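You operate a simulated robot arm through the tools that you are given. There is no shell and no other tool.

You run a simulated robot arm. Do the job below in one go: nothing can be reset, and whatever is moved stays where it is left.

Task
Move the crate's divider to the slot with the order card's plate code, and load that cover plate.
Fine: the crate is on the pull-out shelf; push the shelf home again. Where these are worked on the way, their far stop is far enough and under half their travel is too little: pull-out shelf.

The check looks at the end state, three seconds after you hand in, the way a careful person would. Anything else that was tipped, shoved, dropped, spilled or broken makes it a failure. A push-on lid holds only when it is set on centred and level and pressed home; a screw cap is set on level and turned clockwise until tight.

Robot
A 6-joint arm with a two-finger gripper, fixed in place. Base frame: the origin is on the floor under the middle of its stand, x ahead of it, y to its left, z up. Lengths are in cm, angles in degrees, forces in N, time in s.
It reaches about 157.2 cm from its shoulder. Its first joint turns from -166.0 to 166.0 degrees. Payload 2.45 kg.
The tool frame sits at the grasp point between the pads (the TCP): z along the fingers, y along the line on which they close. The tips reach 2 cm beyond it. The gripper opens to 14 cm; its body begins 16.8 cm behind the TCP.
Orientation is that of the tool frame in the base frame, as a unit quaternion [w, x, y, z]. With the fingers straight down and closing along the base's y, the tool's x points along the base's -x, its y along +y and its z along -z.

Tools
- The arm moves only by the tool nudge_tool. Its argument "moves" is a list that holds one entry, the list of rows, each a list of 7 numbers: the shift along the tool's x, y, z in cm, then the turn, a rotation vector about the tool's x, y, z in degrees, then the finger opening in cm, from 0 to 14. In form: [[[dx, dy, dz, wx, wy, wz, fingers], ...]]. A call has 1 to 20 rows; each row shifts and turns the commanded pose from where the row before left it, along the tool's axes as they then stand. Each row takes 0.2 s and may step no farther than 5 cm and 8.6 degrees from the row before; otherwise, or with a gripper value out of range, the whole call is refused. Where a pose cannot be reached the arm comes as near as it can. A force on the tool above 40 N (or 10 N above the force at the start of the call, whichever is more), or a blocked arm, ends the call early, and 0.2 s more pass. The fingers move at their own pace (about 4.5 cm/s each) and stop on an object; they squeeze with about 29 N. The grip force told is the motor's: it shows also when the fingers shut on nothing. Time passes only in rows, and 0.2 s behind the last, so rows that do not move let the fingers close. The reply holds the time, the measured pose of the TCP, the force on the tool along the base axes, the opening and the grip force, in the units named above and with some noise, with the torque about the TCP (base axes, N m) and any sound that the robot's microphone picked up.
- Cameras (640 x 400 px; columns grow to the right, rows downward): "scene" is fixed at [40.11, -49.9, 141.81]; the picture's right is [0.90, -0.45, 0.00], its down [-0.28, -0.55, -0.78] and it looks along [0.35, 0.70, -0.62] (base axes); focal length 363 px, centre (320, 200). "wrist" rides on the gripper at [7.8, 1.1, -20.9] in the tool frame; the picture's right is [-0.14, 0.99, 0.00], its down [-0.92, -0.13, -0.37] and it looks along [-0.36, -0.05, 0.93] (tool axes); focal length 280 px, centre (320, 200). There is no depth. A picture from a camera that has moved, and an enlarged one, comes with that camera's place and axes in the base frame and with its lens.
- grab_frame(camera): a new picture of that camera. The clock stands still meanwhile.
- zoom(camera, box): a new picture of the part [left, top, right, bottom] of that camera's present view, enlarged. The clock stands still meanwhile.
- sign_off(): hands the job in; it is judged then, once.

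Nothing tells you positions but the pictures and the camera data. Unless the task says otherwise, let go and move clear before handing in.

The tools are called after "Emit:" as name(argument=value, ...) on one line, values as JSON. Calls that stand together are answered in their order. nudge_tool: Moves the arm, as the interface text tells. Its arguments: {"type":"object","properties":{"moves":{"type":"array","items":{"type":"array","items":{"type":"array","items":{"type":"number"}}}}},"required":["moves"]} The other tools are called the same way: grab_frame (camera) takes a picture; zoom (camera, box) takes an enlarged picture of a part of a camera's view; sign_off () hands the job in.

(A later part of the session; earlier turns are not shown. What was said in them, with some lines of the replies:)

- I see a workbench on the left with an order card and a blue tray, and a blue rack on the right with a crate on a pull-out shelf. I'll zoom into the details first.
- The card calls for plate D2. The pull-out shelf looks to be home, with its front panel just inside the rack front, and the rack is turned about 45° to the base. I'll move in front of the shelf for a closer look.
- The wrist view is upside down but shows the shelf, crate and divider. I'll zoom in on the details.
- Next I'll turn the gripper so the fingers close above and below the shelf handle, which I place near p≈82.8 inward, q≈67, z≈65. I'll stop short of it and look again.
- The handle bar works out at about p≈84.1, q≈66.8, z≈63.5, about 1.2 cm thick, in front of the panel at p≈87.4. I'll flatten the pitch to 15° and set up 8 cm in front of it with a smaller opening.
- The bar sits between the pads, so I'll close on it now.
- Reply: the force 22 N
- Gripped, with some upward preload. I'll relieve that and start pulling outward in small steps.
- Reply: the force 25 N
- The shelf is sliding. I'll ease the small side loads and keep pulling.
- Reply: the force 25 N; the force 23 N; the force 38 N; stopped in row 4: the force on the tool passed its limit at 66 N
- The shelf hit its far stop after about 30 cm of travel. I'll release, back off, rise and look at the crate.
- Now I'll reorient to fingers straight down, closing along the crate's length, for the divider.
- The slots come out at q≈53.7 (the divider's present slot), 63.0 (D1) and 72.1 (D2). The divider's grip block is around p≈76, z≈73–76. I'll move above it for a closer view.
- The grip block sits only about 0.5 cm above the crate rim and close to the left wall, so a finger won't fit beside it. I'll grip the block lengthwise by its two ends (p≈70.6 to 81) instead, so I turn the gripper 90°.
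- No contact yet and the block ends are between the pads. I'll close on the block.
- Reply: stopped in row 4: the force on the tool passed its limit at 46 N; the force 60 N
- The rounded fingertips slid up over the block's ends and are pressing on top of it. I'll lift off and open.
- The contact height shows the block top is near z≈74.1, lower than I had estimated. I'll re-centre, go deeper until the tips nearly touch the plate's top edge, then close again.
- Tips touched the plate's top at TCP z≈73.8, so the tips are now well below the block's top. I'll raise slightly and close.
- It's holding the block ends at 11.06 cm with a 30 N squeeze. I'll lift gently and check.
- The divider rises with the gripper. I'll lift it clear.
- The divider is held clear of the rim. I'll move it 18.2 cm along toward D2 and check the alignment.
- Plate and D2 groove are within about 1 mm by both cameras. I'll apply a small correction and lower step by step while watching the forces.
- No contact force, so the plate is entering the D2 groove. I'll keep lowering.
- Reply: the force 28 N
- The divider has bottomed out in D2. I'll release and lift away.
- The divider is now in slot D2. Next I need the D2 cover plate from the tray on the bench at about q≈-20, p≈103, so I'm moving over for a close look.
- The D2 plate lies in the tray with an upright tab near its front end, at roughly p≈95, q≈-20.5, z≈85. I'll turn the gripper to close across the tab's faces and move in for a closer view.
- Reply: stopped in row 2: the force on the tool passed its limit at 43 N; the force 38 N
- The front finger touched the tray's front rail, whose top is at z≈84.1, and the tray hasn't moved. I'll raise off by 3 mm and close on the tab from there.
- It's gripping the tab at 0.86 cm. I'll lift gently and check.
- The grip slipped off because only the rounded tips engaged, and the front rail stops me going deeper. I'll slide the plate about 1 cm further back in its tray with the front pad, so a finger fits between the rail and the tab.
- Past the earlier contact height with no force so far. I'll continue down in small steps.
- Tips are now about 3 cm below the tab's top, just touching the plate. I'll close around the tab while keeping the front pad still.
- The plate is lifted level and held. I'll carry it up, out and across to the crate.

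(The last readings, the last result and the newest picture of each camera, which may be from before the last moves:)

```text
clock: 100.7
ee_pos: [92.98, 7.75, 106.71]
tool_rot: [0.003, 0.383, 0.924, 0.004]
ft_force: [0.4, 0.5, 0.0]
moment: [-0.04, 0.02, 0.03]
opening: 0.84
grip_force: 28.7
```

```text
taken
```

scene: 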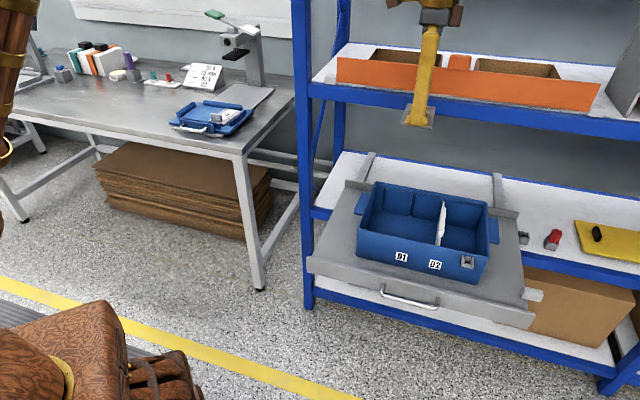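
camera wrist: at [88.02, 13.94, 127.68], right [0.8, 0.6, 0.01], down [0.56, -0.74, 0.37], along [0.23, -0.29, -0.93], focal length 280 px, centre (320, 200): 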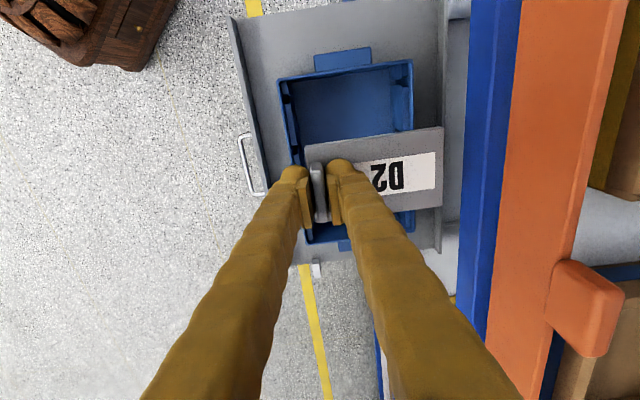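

Above the crate's left compartment now. I'll descend to just above the rim and look.

Emit:
nudge_tool(moves=[[[0.3, 0, 2, 0, 0, 0, 0], [0, 0, 3.5, 0, 0, 0, 0], [0, 0, 3.5, 0, 0, 0, 0], [0, 0, 3.5, 0, 0, 0, 0], [0, 0, 3.5, 0, 0, 0, 0], [0, 0, 3.5, 0, 0, 0, 0], [0, 0, 3.5, 0, 0, 0, 0], [0, 0, 1.5, 0, 0, 0, 0], [0, 0, 0, 0, 0, 0, 0]]])

Emit:
grab_frame(camera="wrist")

Emit:
zoom(camera="scene", box=[340, 120, 500, 290])

```text
clock: 102.7
ee_pos: [92.98, 7.79, 82.09]
tool_rot: [0.003, 0.383, 0.924, 0.004]
ft_force: [0.0, 0.5, -0.1]
moment: [0.02, 0.04, 0.01]
opening: 0.86
grip_force: 28.8
```

```text
taken
camera wrist: at [87.98, 14.17, 103.09], right [0.8, 0.6, 0.01], down [0.56, -0.74, 0.37], along [0.23, -0.29, -0.93], focal length 280 px, centre (320, 200)
```

wrist: 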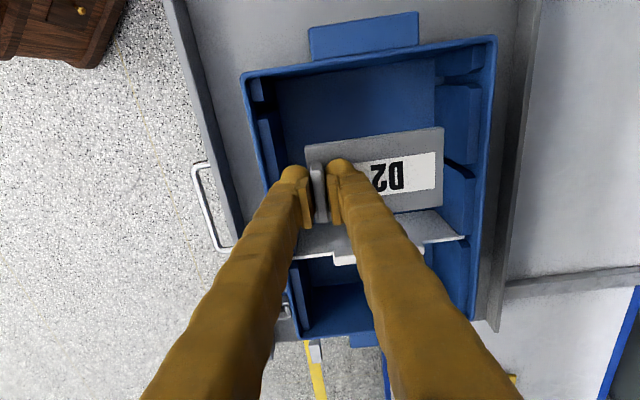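

```text
2.35 times, centred on (420, 205) of scene
camera zoom: at [40.11, -49.9, 141.81], right [0.9, -0.45, 0.0], down [-0.28, -0.55, -0.78], along [0.35, 0.7, -0.62], focal length 855 px, centre (85, 188)
```

zoom: 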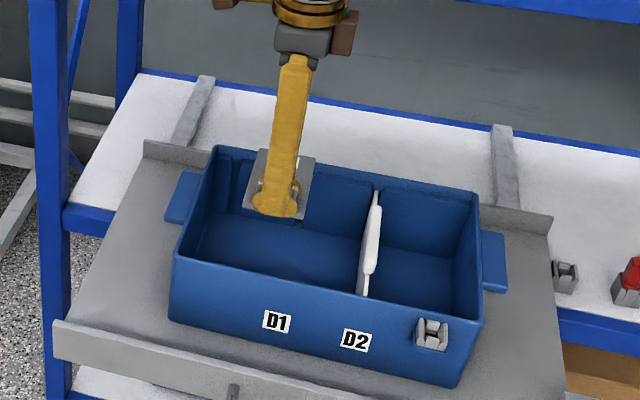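

Emit:
nudge_tool(moves=[[[0, 0, 2, 0, 0, 0, 0], [0, 0, 2, 0, 0, 0, 0], [0, 0, 2, 0, 0, 0, 0], [0, 0, 2, 0, 0, 0, 0], [0, 0, 1.5, 0, 0, 0, 0], [0, 0, 1.5, 0, 0, 0, 0], [0, 0, 0, 0, 0, 0, 0]]])

Emit:
grab_frame(camera="wrist")

Emit:
zoom(camera="scene", box=[340, 120, 500, 290])

```text
clock: 104.3
ee_pos: [93.09, 7.81, 71.22]
tool_rot: [0.003, 0.383, 0.924, 0.003]
ft_force: [-0.4, -0.5, -0.6]
moment: [-0.02, 0.05, 0.0]
opening: 0.83
grip_force: 28.9
```

```text
taken
camera wrist: at [88.02, 14.13, 92.23], right [0.8, 0.6, 0.01], down [0.56, -0.74, 0.37], along [0.23, -0.29, -0.93], focal length 280 px, centre (320, 200)
```

wrist: 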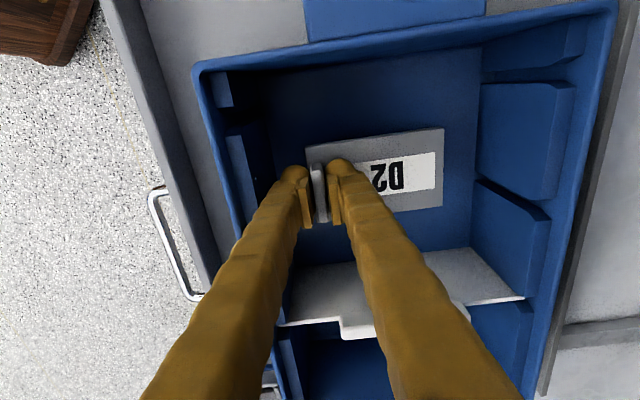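

```text
2.35 times, centred on (420, 205) of scene
camera zoom: at [40.11, -49.9, 141.81], right [0.9, -0.45, 0.0], down [-0.28, -0.55, -0.78], along [0.35, 0.7, -0.62], focal length 855 px, centre (85, 188)
```

zoom: 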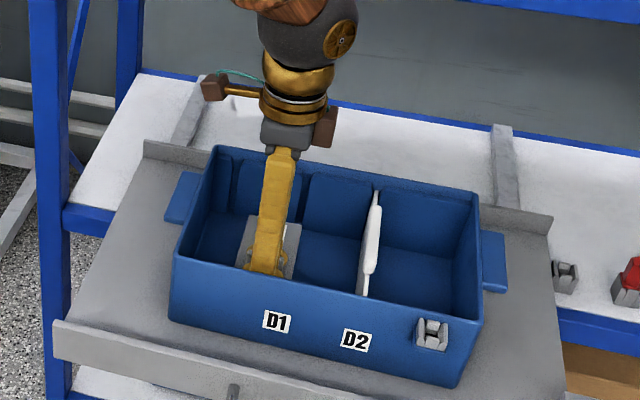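

Inside the compartment with clear room all round. I'll lower slowly until the plate touches the floor.

Emit:
nudge_tool(moves=[[[0, 0, 0.8, 0, 0, 0, 0], [0, 0, 0.8, 0, 0, 0, 0], [0, 0, 0.6, 0, 0, 0, 0], [0, 0, 0, 0, 0, 0, 0]]])

Emit:
nudge_tool(moves=[[[0, 0, 0.5, 0, 0, 0, 0], [0, 0, 0.4, 0, 0, 0, 0], [0, 0, 0, 0, 0, 0, 0]]])

```text
clock: 105.3
ee_pos: [93.2, 7.94, 69.06]
tool_rot: [0.003, 0.383, 0.924, 0.003]
ft_force: [0.5, 0.4, -0.5]
moment: [0.0, 0.01, 0.0]
opening: 0.83
grip_force: 28.4
```

```text
clock: 106.1
ee_pos: [93.2, 7.9, 68.13]
tool_rot: [0.003, 0.383, 0.924, 0.004]
ft_force: [-0.1, 0.5, -0.7]
moment: [-0.04, 0.02, -0.01]
opening: 0.87
grip_force: 29.3
```

Emit:
nudge_tool(moves=[[[0, 0, 0.3, 0, 0, 0, 0], [0, 0, 0.2, 0, 0, 0, 0], [0, 0, 0, 0, 0, 0, 0]]])

Emit:
nudge_tool(moves=[[[0, 0, 0.3, 0, 0, 0, 0], [0, 0, 0, 0, 0, 0, 0]]])

```text
clock: 106.9
ee_pos: [93.06, 7.87, 67.51]
tool_rot: [0.003, 0.383, 0.924, 0.003]
ft_force: [0.4, -0.3, 0.0]
moment: [-0.03, 0.0, -0.02]
opening: 0.82
grip_force: 29.1
```

```text
clock: 107.5
ee_pos: [93.19, 8.02, 67.31]
tool_rot: [0.004, 0.383, 0.924, 0.003]
ft_force: [0.1, 0.1, 0.0]
moment: [0.01, 0.01, 0.03]
opening: 0.85
grip_force: 28.9
```

Emit:
nudge_tool(moves=[[[0, 0, 0.3, 0, 0, 0, 0], [0, 0, 0, 0, 0, 0, 0]]])

Emit:
grab_frame(camera="wrist")

Emit:
zoom(camera="scene", box=[370, 160, 470, 260])

```text
clock: 108.1
ee_pos: [93.14, 7.85, 67.03]
tool_rot: [0.004, 0.383, 0.924, 0.003]
ft_force: [-3.5, 0.2, 19.0]
moment: [0.13, 0.08, 0.03]
opening: 0.85
grip_force: 29.4
```

```text
taken
camera wrist: at [88.14, 14.24, 87.98], right [0.8, 0.6, 0.01], down [0.56, -0.74, 0.37], along [0.23, -0.29, -0.93], focal length 280 px, centre (320, 200)
```

wrist: 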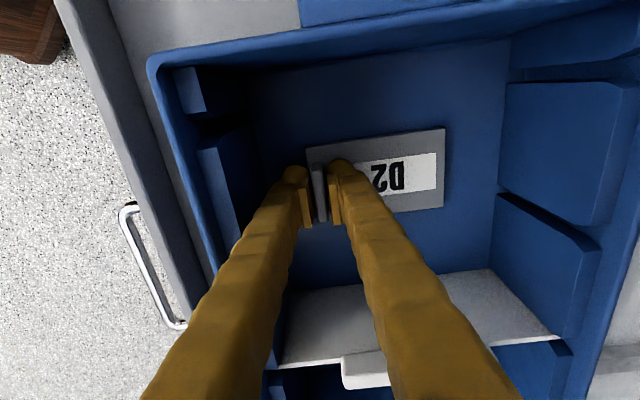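

```text
4.00 times, centred on (420, 210) of scene
camera zoom: at [40.11, -49.9, 141.81], right [0.9, -0.45, 0.0], down [-0.28, -0.55, -0.78], along [0.35, 0.7, -0.62], focal length 1454 px, centre (-80, 160)
```

zoom: 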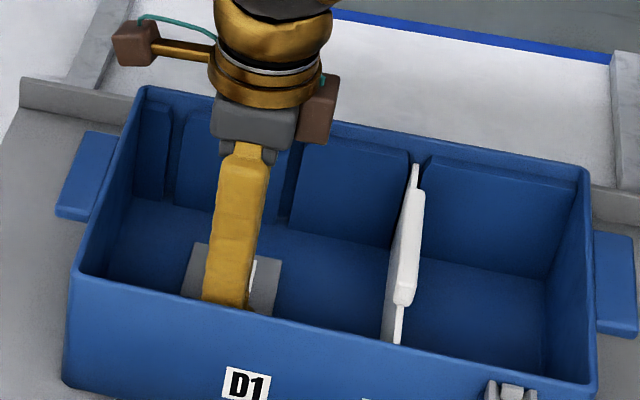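

The plate rests on the crate floor. I'll release with a small opening and rise straight up.

Emit:
nudge_tool(moves=[[[0, 0, -0.1, 0, 0, 0, 0.9], [0, 0, 0, 0, 0, 0, 1.4], [0, 0, 0, 0, 0, 0, 2], [0, 0, 0, 0, 0, 0, 2], [0, 0, -0.5, 0, 0, 0, 2], [0, 0, -1, 0, 0, 0, 2], [0, 0, -2, 0, 0, 0, 2], [0, 0, 0, 0, 0, 0, 2]]])

Emit:
zoom(camera="wrist", box=[240, 100, 460, 260])

Emit:
zoom(camera="scene", box=[370, 160, 470, 260])

```text
clock: 109.9
ee_pos: [93.22, 7.97, 70.55]
tool_rot: [0.004, 0.383, 0.924, 0.003]
ft_force: [-0.4, 0.0, -0.1]
moment: [-0.01, 0.03, 0.01]
opening: 2.0
grip_force: 0.0
```

```text
2.50 times, centred on (350, 180) of wrist
camera zoom: at [88.11, 14.28, 91.52], right [0.8, 0.6, 0.01], down [0.56, -0.74, 0.37], along [0.23, -0.29, -0.93], focal length 701 px, centre (245, 250)
```

zoom: 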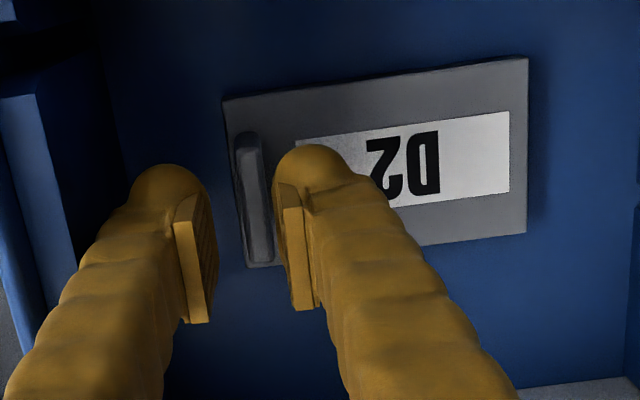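

```text
4.00 times, centred on (420, 210) of scene
camera zoom: at [40.11, -49.9, 141.81], right [0.9, -0.45, 0.0], down [-0.28, -0.55, -0.78], along [0.35, 0.7, -0.62], focal length 1454 px, centre (-80, 160)
```

zoom: 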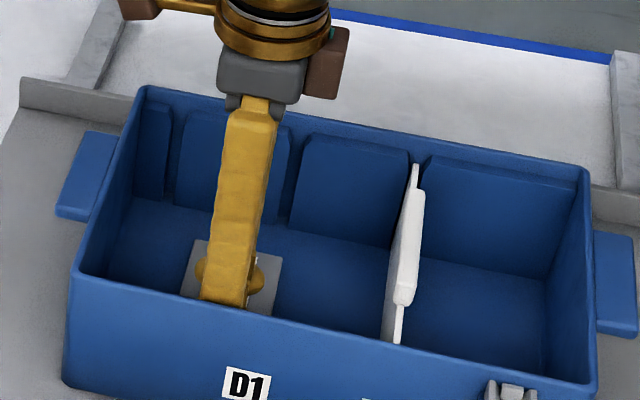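

The D2 plate is loaded. Now I'll rise, back out and reorient to take the shelf handle again and push the shelf home.

Emit:
nudge_tool(moves=[[[0, 0, -2, 0, 0, 0, 2], [0, 0, -4, 0, 0, 0, 2], [0, 0, -4, 0, 0, 0, 2], [0, 0, -4, 0, 0, 0, 2], [0, 0, -4, 0, 0, 0, 2], [0, 0, -4, 0, 0, 0, 4], [0, 0, -4, 0, 0, 0, 7], [0, 0, -4, 0, 0, 0, 7], [-1.1, -4.3, 0, 0, 0, 0, 7], [-1.1, -4.3, 0, 0, 0, 0, 7], [-1.1, -4.3, 0, 0, 0, 0, 7], [-1.1, -4.3, 0, 0, 0, 0, 7], [-1.1, -4.3, 0, 0, 0, 0, 7], [-1.1, -4.3, 0, 0, 0, 0, 7], [0, 0, 0, 0, 0, 0, 7]]])

Emit:
nudge_tool(moves=[[[0, 0, 0, -7.5, 0, 0, 7], [0, 0, 0, -7.5, 0, 0, 7], [0, 0, 0, -7.5, 0, 0, 7], [0, 0, 0, -7.5, 0, 0, 7], [0, 0, 0, -7.5, 0, 0, 7], [0, 0, 0, -7.5, 0, 0, 7], [0, 0, 0, -7.5, 0, 0, 7], [0, 0, 0, -7.5, 0, 0, 7], [0, 0, 0, -7.5, 0, 0, 7], [0, 0, 0, -7.5, 0, 0, 7], [0, 0, 0, 0, 0, 0, 7]]])

Emit:
grab_frame(camera="scene")

Emit:
grab_frame(camera="wrist")

```text
clock: 113.1
ee_pos: [79.26, -15.28, 100.46]
tool_rot: [0.003, 0.383, 0.924, 0.004]
ft_force: [-0.2, 0.4, 0.7]
moment: [-0.04, -0.03, 0.0]
opening: 7.0
grip_force: 0.0
```

```text
clock: 115.5
ee_pos: [79.23, -15.1, 100.35]
tool_rot: [0.236, 0.302, 0.731, 0.565]
ft_force: [-0.5, 0.0, 0.6]
moment: [0.02, -0.01, -0.04]
opening: 6.98
grip_force: 0.0
```

```text
taken
```

scene: 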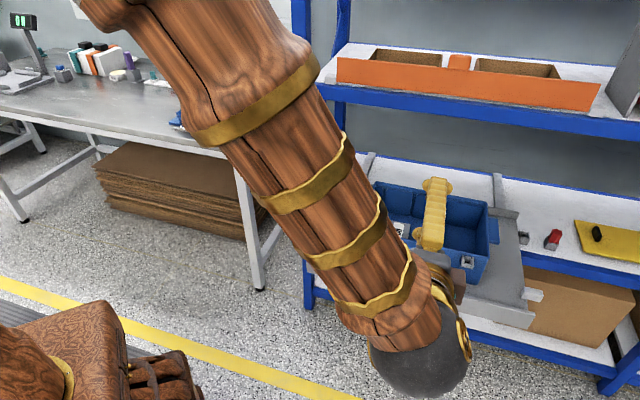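

```text
taken
camera wrist: at [59.5, -23.59, 106.67], right [0.27, 0.08, 0.96], down [0.38, -0.93, -0.03], along [0.89, 0.37, -0.28], focal length 280 px, centre (320, 200)
```

wrist: 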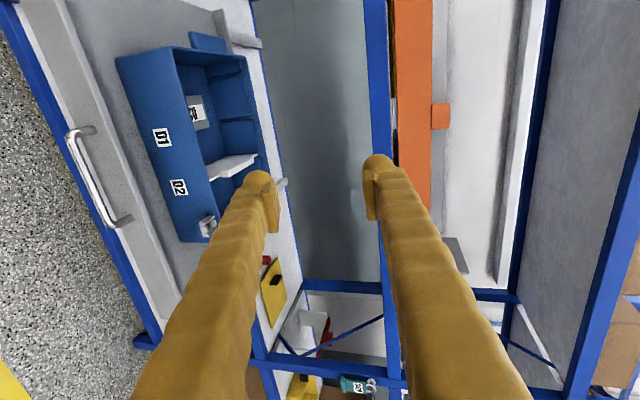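

Emit:
nudge_tool(moves=[[[0, -4.7, 1.25, 0, 0, 0, 7], [0, -4.7, 1.25, 0, 0, 0, 7], [0, -4.7, 1.25, 0, 0, 0, 7], [0, -4.7, 1.25, 0, 0, 0, 7], [0, -4.7, 1.25, 0, 0, 0, 7], [0, -4.7, 1.25, 0, 0, 0, 7], [0, -4.2, 1.12, 0, 0, 0, 7], [0, 0, 0, 0, 0, 0, 7]]])

Emit:
grab_frame(camera="wrist")

Emit:
zoom(camera="wrist", box=[240, 90, 400, 250])

```text
clock: 117.3
ee_pos: [79.89, -14.87, 66.94]
tool_rot: [0.236, 0.301, 0.731, 0.565]
ft_force: [-0.9, 0.0, -0.2]
moment: [0.02, 0.02, 0.02]
opening: 6.99
grip_force: 0.1
```

```text
taken
camera wrist: at [60.22, -23.32, 73.21], right [0.27, 0.08, 0.96], down [0.38, -0.93, -0.03], along [0.89, 0.37, -0.28], focal length 280 px, centre (320, 200)
```

wrist: 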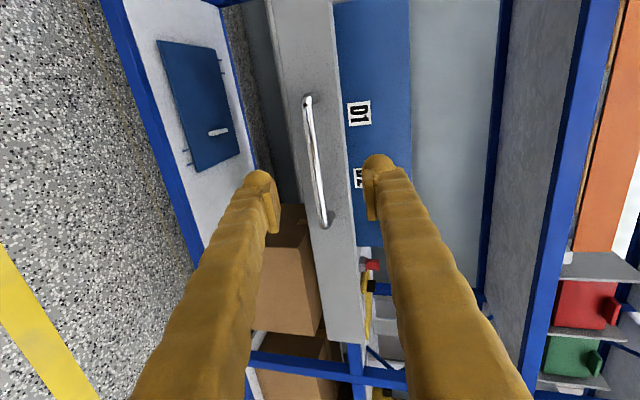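

```text
2.50 times, centred on (320, 170) of wrist
camera zoom: at [60.22, -23.32, 73.21], right [0.27, 0.08, 0.96], down [0.38, -0.93, -0.03], along [0.89, 0.37, -0.28], focal length 701 px, centre (320, 275)
```

zoom: 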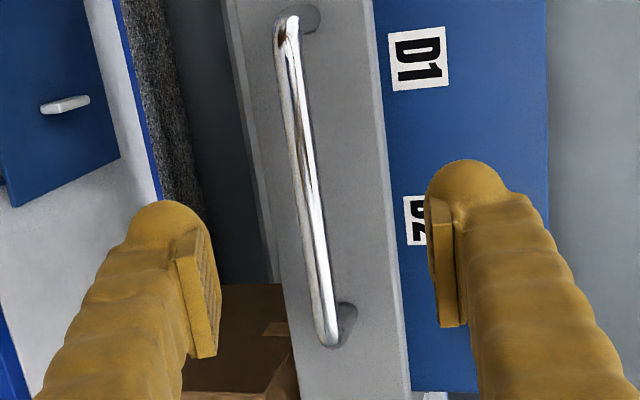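

Emit:
nudge_tool(moves=[[[0, -0.5, 2, 0, 0, 0, 7], [0, 0, 2, 0, 0, 0, 7], [0, 0, 2, 0, 0, 0, 7], [0, 0, 0.5, 0, 0, 0, 7], [0, 0, 0, 0, 0, 0, 7]]])

Emit:
zoom(camera="wrist", box=[240, 90, 400, 250])

```text
clock: 118.5
ee_pos: [83.81, -10.69, 64.61]
tool_rot: [0.235, 0.302, 0.731, 0.565]
ft_force: [-0.5, 0.5, 0.4]
moment: [0.02, 0.02, -0.03]
opening: 7.0
grip_force: 0.0
```

```text
2.50 times, centred on (320, 170) of wrist
camera zoom: at [64.1, -19.17, 71.04], right [0.27, 0.08, 0.96], down [0.38, -0.93, -0.03], along [0.89, 0.37, -0.28], focal length 701 px, centre (320, 275)
```

zoom: 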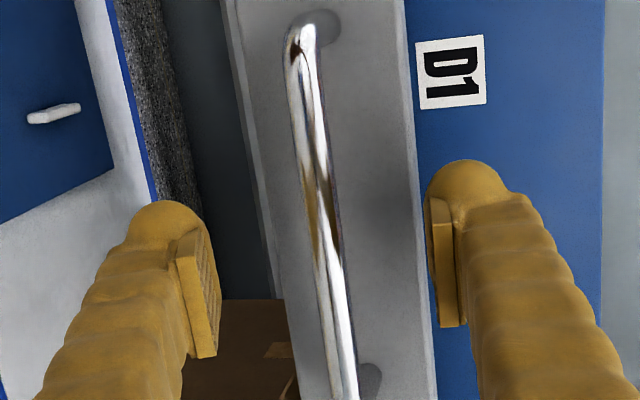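

Emit:
nudge_tool(moves=[[[0, 0.15, 1, 0, 0, 0, 7], [0, 0, 0, 0, 0, 0, 7]]])

Emit:
zoom(camera="wrist", box=[240, 90, 400, 250])

```text
clock: 119.1
ee_pos: [84.6, -10.0, 64.62]
tool_rot: [0.234, 0.301, 0.731, 0.565]
ft_force: [-0.2, -0.7, 0.6]
moment: [-0.01, -0.01, 0.01]
opening: 7.04
grip_force: 0.1
```

```text
2.50 times, centred on (320, 170) of wrist
camera zoom: at [64.84, -18.49, 70.91], right [0.27, 0.08, 0.96], down [0.38, -0.93, -0.03], along [0.89, 0.37, -0.28], focal length 701 px, centre (320, 275)
```

zoom: 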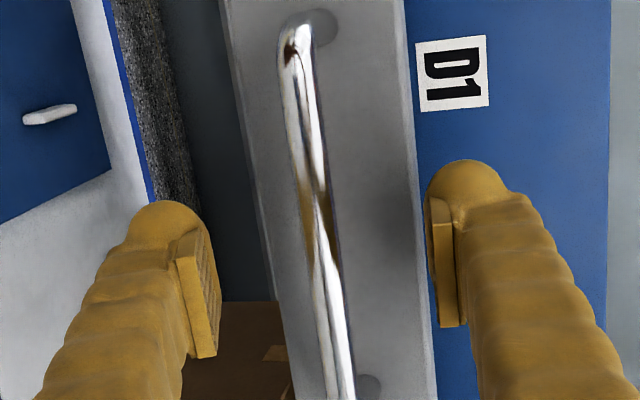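

Emit:
nudge_tool(moves=[[[0, 0.1, 0.2, 0, 0, 0, 7], [0, 0, 0, 0, 0, 0, 3], [0, 0, 0, 0, 0, 0, 0], [0, 0, 0, 0, 0, 0, 0], [0, 0, 0, 0, 0, 0, 0], [0, 0, 0, 0, 0, 0, 0]]])

Emit:
zoom(camera="wrist", box=[240, 90, 400, 250])

```text
clock: 120.5
ee_pos: [84.7, -9.8, 64.68]
tool_rot: [0.235, 0.302, 0.731, 0.565]
ft_force: [-0.3, -1.7, 0.0]
moment: [0.56, 0.51, -0.17]
opening: 0.96
grip_force: 34.2
```

```text
2.50 times, centred on (320, 170) of wrist
camera zoom: at [65.02, -18.34, 70.98], right [0.27, 0.08, 0.96], down [0.38, -0.93, -0.03], along [0.89, 0.37, -0.28], focal length 701 px, centre (320, 275)
```

zoom: 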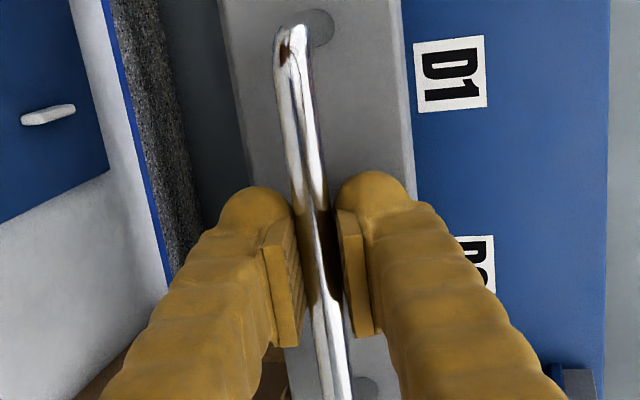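

Gripped again. I'm pushing the shelf inward in short stages while watching the side loads.

Emit:
nudge_tool(moves=[[[0.005, 0.19, 0.725, 0, 0, 0, 0], [0.015, 0.381, 1.45, 0, 0, 0, 0], [0.015, 0.381, 1.45, 0, 0, 0, 0], [0.015, 0.381, 1.45, 0, 0, 0, 0]]])

```text
clock: 121.7
ee_pos: [88.38, -6.18, 64.52]
tool_rot: [0.235, 0.303, 0.731, 0.564]
ft_force: [4.1, 1.4, -4.2]
moment: [0.35, 0.27, -0.15]
opening: 0.75
grip_force: 35.5
stopped in row 4: the force on the tool passed its limit at 41 N (the readings are from after the stop); the commanded pose is now the measured one
```

Emit:
nudge_tool(moves=[[[0.005, 0.127, 0.483, 0, 0, 0, 0], [0.01, 0.254, 0.967, 0, 0, 0, 0], [0.01, 0.254, 0.967, 0, 0, 0, 0], [0.01, 0.254, 0.967, 0, 0, 0, 0], [0.01, 0.254, 0.967, 0, 0, 0, 0]]])

Emit:
grab_frame(camera="scene")

```text
clock: 122.9
ee_pos: [91.47, -2.97, 64.48]
tool_rot: [0.236, 0.303, 0.731, 0.563]
ft_force: [3.9, -9.8, -14.3]
moment: [0.26, 0.32, 0.02]
opening: 0.75
grip_force: 35.5
```

```text
taken
```

scene: 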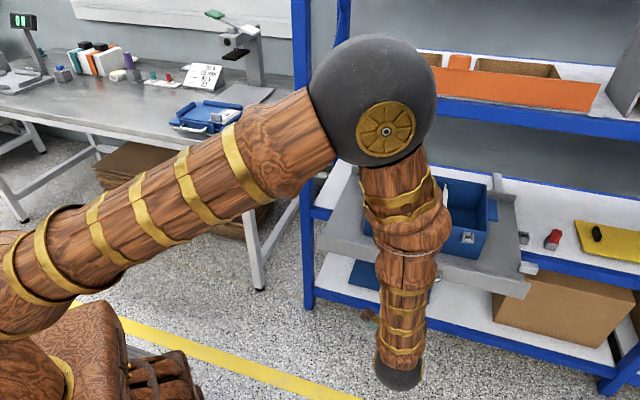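

Emit:
nudge_tool(moves=[[[-0.03, 0.05, 0.483, 0, 0, 0, 0], [0.008, 0.25, 0.967, 0, 0, 0, 0], [0.008, 0.25, 0.967, 0, 0, 0, 0], [0.008, 0.25, 0.967, 0, 0, 0, 0], [0.008, 0.25, 0.967, 0, 0, 0, 0], [0.008, 0.25, 0.967, 0, 0, 0, 0]]])

```text
clock: 124.3
ee_pos: [95.56, 0.94, 64.56]
tool_rot: [0.236, 0.302, 0.73, 0.565]
ft_force: [2.5, -5.0, 23.2]
moment: [0.46, 0.39, 0.19]
opening: 0.76
grip_force: 35.6
```

Emit:
nudge_tool(moves=[[[0, 0.23, 0.483, 0, 0, 0, 0], [0.008, 0.254, 0.967, 0, 0, 0, 0], [0.008, 0.254, 0.967, 0, 0, 0, 0], [0.008, 0.254, 0.967, 0, 0, 0, 0], [0.008, 0.254, 0.967, 0, 0, 0, 0], [0.008, 0.254, 0.967, 0, 0, 0, 0]]])

```text
clock: 125.7
ee_pos: [99.17, 4.94, 64.6]
tool_rot: [0.236, 0.304, 0.731, 0.564]
ft_force: [14.0, -18.4, -11.3]
moment: [0.09, 0.13, -0.41]
opening: 0.74
grip_force: 35.2
```

Emit:
nudge_tool(moves=[[[-0.1, 0.07, 0.483, 0, 0, 0, 0], [0.012, 0.252, 0.967, 0, 0, 0, 0], [0.012, 0.252, 0.967, 0, 0, 0, 0], [0.012, 0.252, 0.967, 0, 0, 0, 0], [0.012, 0.252, 0.967, 0, 0, 0, 0]]])

Emit:
grab_frame(camera="scene")

```text
clock: 126.9
ee_pos: [102.44, 8.13, 64.43]
tool_rot: [0.234, 0.303, 0.732, 0.564]
ft_force: [-15.5, 14.9, 4.3]
moment: [0.25, 0.26, 0.05]
opening: 0.72
grip_force: 35.3
```

```text
taken
```

scene: 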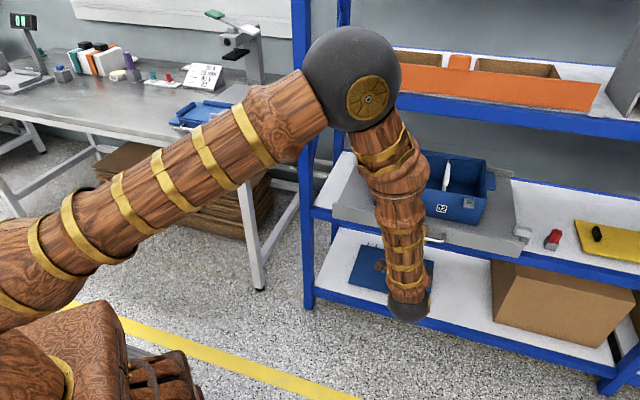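

Emit:
nudge_tool(moves=[[[0.09, 0.12, 0.483, 0, 0, 0, 0], [0.008, 0.252, 0.967, 0, 0, 0, 0], [0.008, 0.252, 0.967, 0, 0, 0, 0], [0.004, 0.126, 0.483, 0, 0, 0, 0], [0.004, 0.126, 0.483, 0, 0, 0, 0]]])

```text
clock: 128.1
ee_pos: [105.06, 10.58, 64.46]
tool_rot: [0.235, 0.302, 0.731, 0.564]
ft_force: [-19.2, 16.1, 13.2]
moment: [0.3, 0.24, 0.02]
opening: 0.73
grip_force: 35.5
```

Emit:
nudge_tool(moves=[[[0.11, 0.13, 0.29, 0, 0, 0, 0], [0.003, 0.076, 0.29, 0, 0, 0, 0], [0.003, 0.076, 0.29, 0, 0, 0, 0]]])

```text
clock: 128.9
ee_pos: [105.58, 11.0, 64.56]
tool_rot: [0.237, 0.303, 0.73, 0.564]
ft_force: [1.4, -6.0, 8.9]
moment: [0.27, 0.26, -0.04]
opening: 0.72
grip_force: 34.9
```

Emit:
nudge_tool(moves=[[[0, 0.1, 0.29, 0, 0, 0, 0], [0, 0.076, 0.29, 0, 0, 0, 0], [0, 0, 0, 0, 0, 0, 0]]])

Emit:
grab_frame(camera="scene")

```text
clock: 129.7
ee_pos: [105.89, 11.61, 64.48]
tool_rot: [0.235, 0.303, 0.731, 0.564]
ft_force: [-7.7, -23.9, 3.2]
moment: [0.22, 0.21, -0.12]
opening: 0.71
grip_force: 34.4
```

```text
taken
```

scene: 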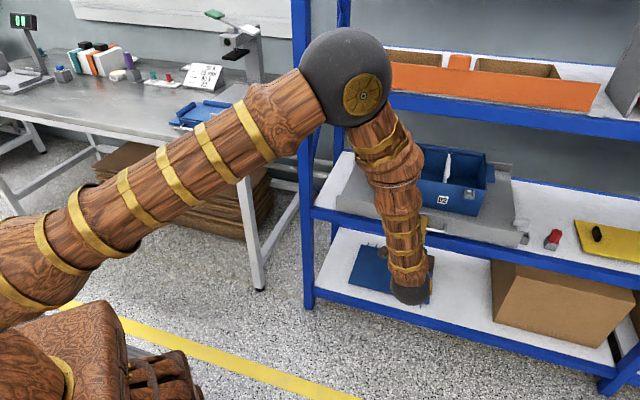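

Emit:
nudge_tool(moves=[[[0, 0.025, 0.097, 0, 0, 0, 0], [0, 0, 0, 0, 0, 0, 0]]])

Emit:
zoom(camera="scene", box=[480, 200, 570, 260])

Emit:
zoom(camera="scene", box=[310, 130, 540, 270])

```text
clock: 130.3
ee_pos: [105.84, 11.61, 64.6]
tool_rot: [0.235, 0.304, 0.731, 0.563]
ft_force: [-3.4, -25.6, -5.8]
moment: [0.22, 0.22, -0.12]
opening: 0.69
grip_force: 35.0
```

```text
6.67 times, centred on (525, 230) of scene
camera zoom: at [40.11, -49.9, 141.81], right [0.9, -0.45, 0.0], down [-0.28, -0.55, -0.78], along [0.35, 0.7, -0.62], focal length 2423 px, centre (-1047, 0)
```

zoom: 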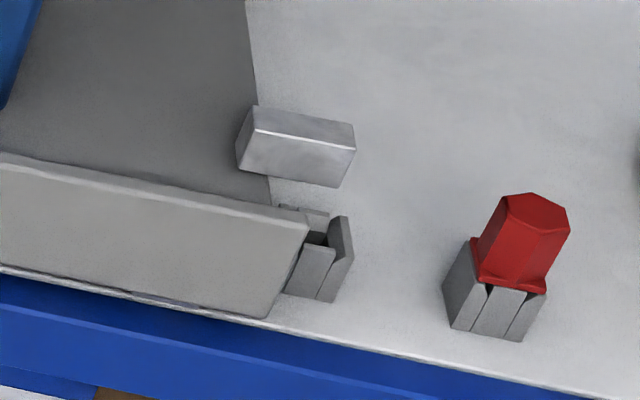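

```text
2.78 times, centred on (425, 200) of scene
camera zoom: at [40.11, -49.9, 141.81], right [0.9, -0.45, 0.0], down [-0.28, -0.55, -0.78], along [0.35, 0.7, -0.62], focal length 1011 px, centre (28, 200)
```

zoom: 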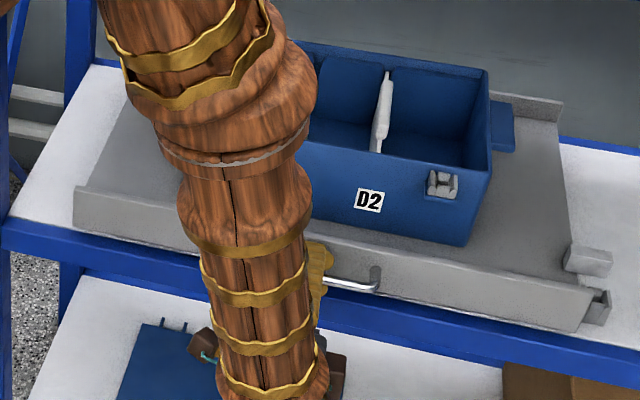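

Emit:
zoom(camera="scene", box=[480, 180, 640, 280])

Emit:
zoom(camera="scene", box=[320, 120, 540, 257])

```text
4.00 times, centred on (560, 230) of scene
camera zoom: at [40.11, -49.9, 141.81], right [0.9, -0.45, 0.0], down [-0.28, -0.55, -0.78], along [0.35, 0.7, -0.62], focal length 1454 px, centre (-640, 80)
```

zoom: 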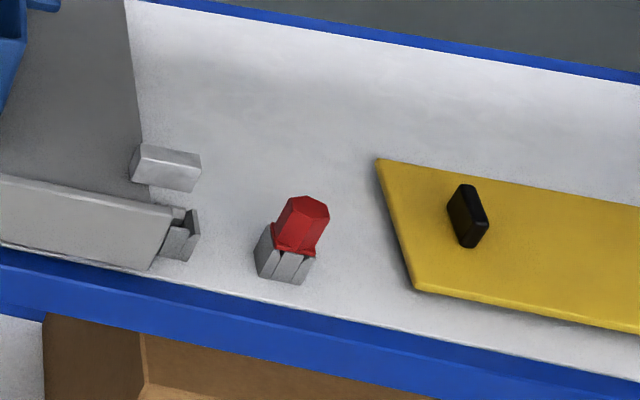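

```text
2.91 times, centred on (430, 188) of scene
camera zoom: at [40.11, -49.9, 141.81], right [0.9, -0.45, 0.0], down [-0.28, -0.55, -0.78], along [0.35, 0.7, -0.62], focal length 1057 px, centre (0, 234)
```

zoom: 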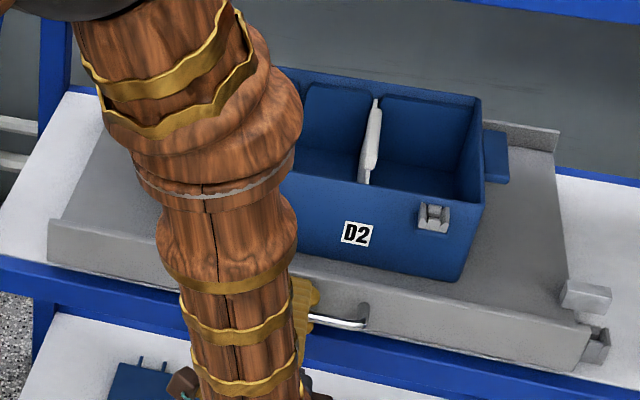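

The shelf matches its starting home position exactly. I'll release the handle and back off.

Emit:
nudge_tool(moves=[[[0, -0.025, -0.1, 0, 0, 0, 0], [0, 0, 0, 0, 0, 0, 2], [0, 0, 0, 0, 0, 0, 5], [0, 0, 0, 0, 0, 0, 7], [0, 0, 0, 0, 0, 0, 7], [0, 0, -1, 0, 0, 0, 7], [0, 0, -2, 0, 0, 0, 7], [0, 0, -3, 0, 0, 0, 7], [0, 0, -4, 0, 0, 0, 7], [0, 0, 0, 0, 0, 0, 7]]])

Emit:
grab_frame(camera="wrist")

Emit:
zoom(camera="scene", box=[320, 120, 540, 257])

```text
clock: 132.5
ee_pos: [98.95, 4.89, 67.07]
tool_rot: [0.236, 0.303, 0.731, 0.564]
ft_force: [-0.5, 0.4, 0.4]
moment: [-0.01, -0.01, 0.02]
opening: 6.99
grip_force: 0.0
```

```text
taken
camera wrist: at [79.24, -3.47, 73.55], right [0.27, 0.08, 0.96], down [0.37, -0.93, -0.03], along [0.89, 0.37, -0.28], focal length 280 px, centre (320, 200)
```

wrist: 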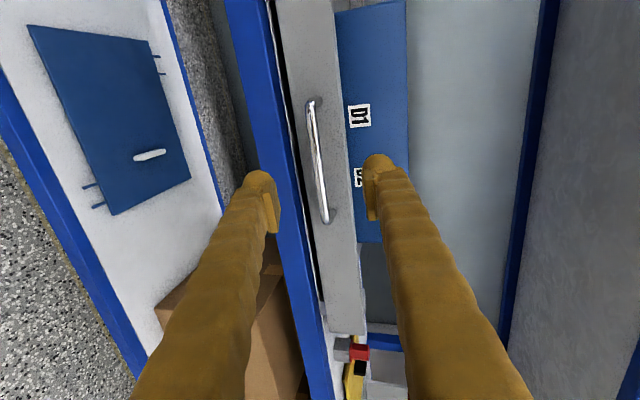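

```text
2.91 times, centred on (430, 188) of scene
camera zoom: at [40.11, -49.9, 141.81], right [0.9, -0.45, 0.0], down [-0.28, -0.55, -0.78], along [0.35, 0.7, -0.62], focal length 1057 px, centre (0, 234)
```

zoom: 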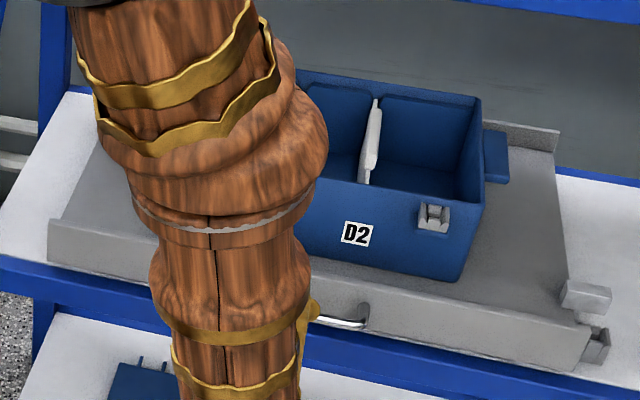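

Emit:
nudge_tool(moves=[[[0, 0, -4, 0, 0, 0, 7], [0, 0, -4, 0, 0, 0, 7], [0, 0, -4, 0, 0, 0, 7], [0, 4.7, -1.25, 0, 0, 0, 7], [0, 4.7, -1.25, 0, 0, 0, 7], [0, 4.7, -1.25, 0, 0, 0, 7], [0, 4.7, -1.25, 0, 0, 0, 7], [0, 4.7, -1.25, 0, 0, 0, 7], [0, 4.7, -1.25, 0, 0, 0, 7], [0, 4.7, -1.25, 0, 0, 0, 7], [4, 0, 0, 0, 0, 0, 7], [4, 0, 0, 0, 0, 0, 7], [4, 0, 0, 0, 0, 0, 7], [4, 0, 0, 0, 0, 0, 7], [4, 0, 0, 0, 0, 0, 7], [4, 0, 0, 0, 0, 0, 7], [0, 0, 0, 0, 0, 0, 7]]])

Emit:
grab_frame(camera="scene")

Emit:
grab_frame(camera="wrist")

Emit:
zoom(camera="scene", box=[320, 120, 540, 257])

```text
clock: 136.1
ee_pos: [73.87, 13.75, 104.36]
tool_rot: [0.236, 0.303, 0.731, 0.564]
ft_force: [0.5, -0.1, -0.5]
moment: [0.01, -0.04, -0.01]
opening: 7.03
grip_force: 0.1
```

```text
taken
```

scene: 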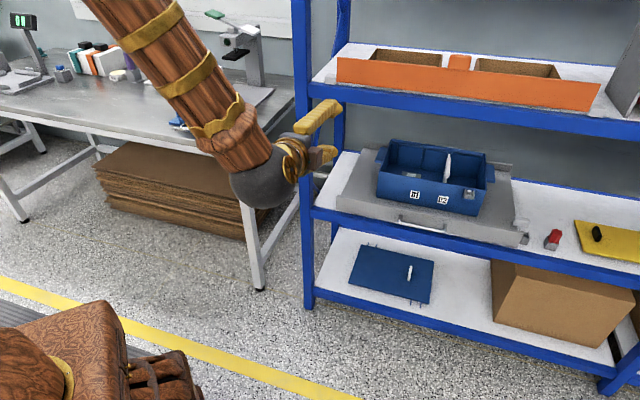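

```text
taken
camera wrist: at [54.06, 5.42, 110.65], right [0.27, 0.08, 0.96], down [0.37, -0.93, -0.03], along [0.89, 0.37, -0.28], focal length 280 px, centre (320, 200)
```

wrist: 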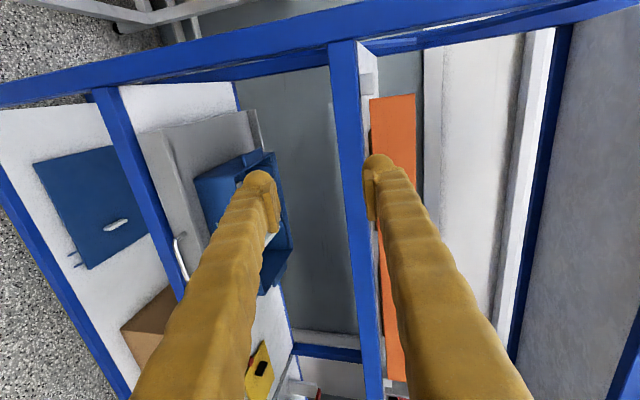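

```text
2.91 times, centred on (430, 188) of scene
camera zoom: at [40.11, -49.9, 141.81], right [0.9, -0.45, 0.0], down [-0.28, -0.55, -0.78], along [0.35, 0.7, -0.62], focal length 1057 px, centre (0, 234)
```

zoom: 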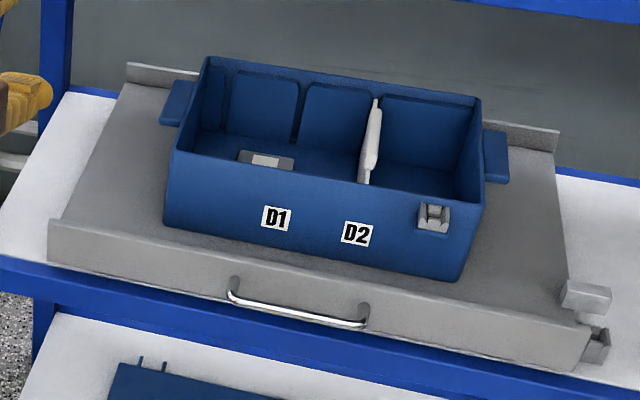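

Emit:
zoom(camera="scene", box=[380, 130, 500, 210])

Emit:
nudge_tool(moves=[[[0, 0, -4, 0, 0, 0, 7], [0, 0, -4, 0, 0, 0, 7], [0, 3, -3, 0, 0, 0, 7], [0, 3, -3, 0, 0, 0, 7], [0, 0, 0, 0, 0, 0, 7]]])

Emit:
grab_frame(camera="scene")

```text
5.00 times, centred on (440, 170) of scene
camera zoom: at [40.11, -49.9, 141.81], right [0.9, -0.45, 0.0], down [-0.28, -0.55, -0.78], along [0.35, 0.7, -0.62], focal length 1817 px, centre (-280, 350)
```

zoom: 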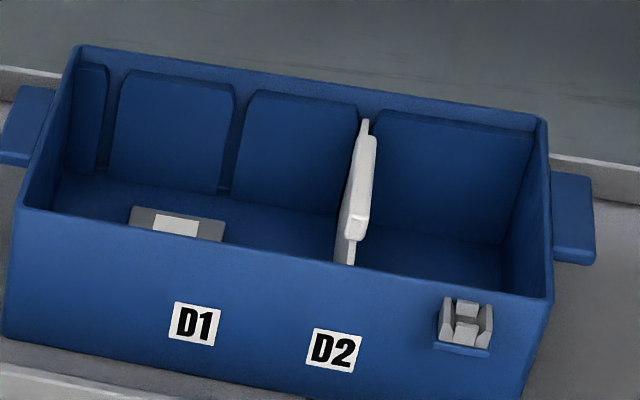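

```text
clock: 137.3
ee_pos: [65.13, 5.12, 113.7]
tool_rot: [0.236, 0.303, 0.731, 0.564]
ft_force: [-1.0, -0.3, 0.1]
moment: [0.02, -0.01, 0.01]
opening: 7.0
grip_force: 0.2
```

```text
taken
```

scene: 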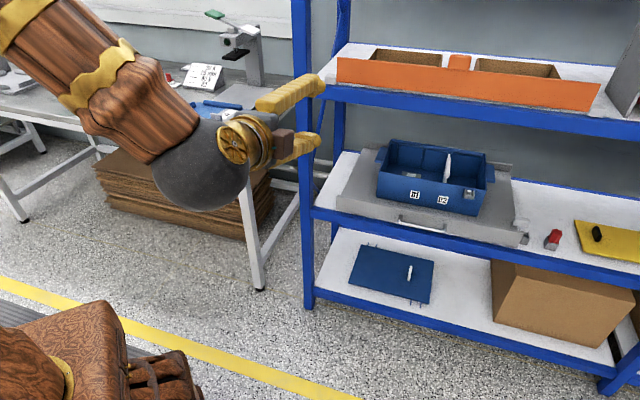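

The divider stands in slot D2, the D2 plate lies flat in the crate, and the shelf is home. The bench tray and everything else is as it was, and the arm is clear, so I'm handing in.

Emit:
sign_off()

```text
The job is handed in.
```

The job is handed in. The divider is in slot D2, the D2 cover plate lies flat in the crate, and the pull-out shelf is pushed home. In the last pictures the shelf and crate sit where they started.

- **Placement:** The order card didn't say where in the crate the plate goes. I put it in the larger compartment, to the left of the divider.
- **Slips while gripping:** My first grip on the divider slipped off and pressed down on it. That push slid the open shelf in by about half a centimetre.
- **Tray:** A finger pressed on the bench tray's front rail, and my first grip on the D2 plate slipped. I had to slide the plate back about a centimetre to get hold of it. The tray did not look moved afterwards, and the D1 plate is still in it.

The arm has let go and is clear of the rack and crate. In the last picture it partly hides the bench tray. I last saw the tray clearly while carrying the plate over.
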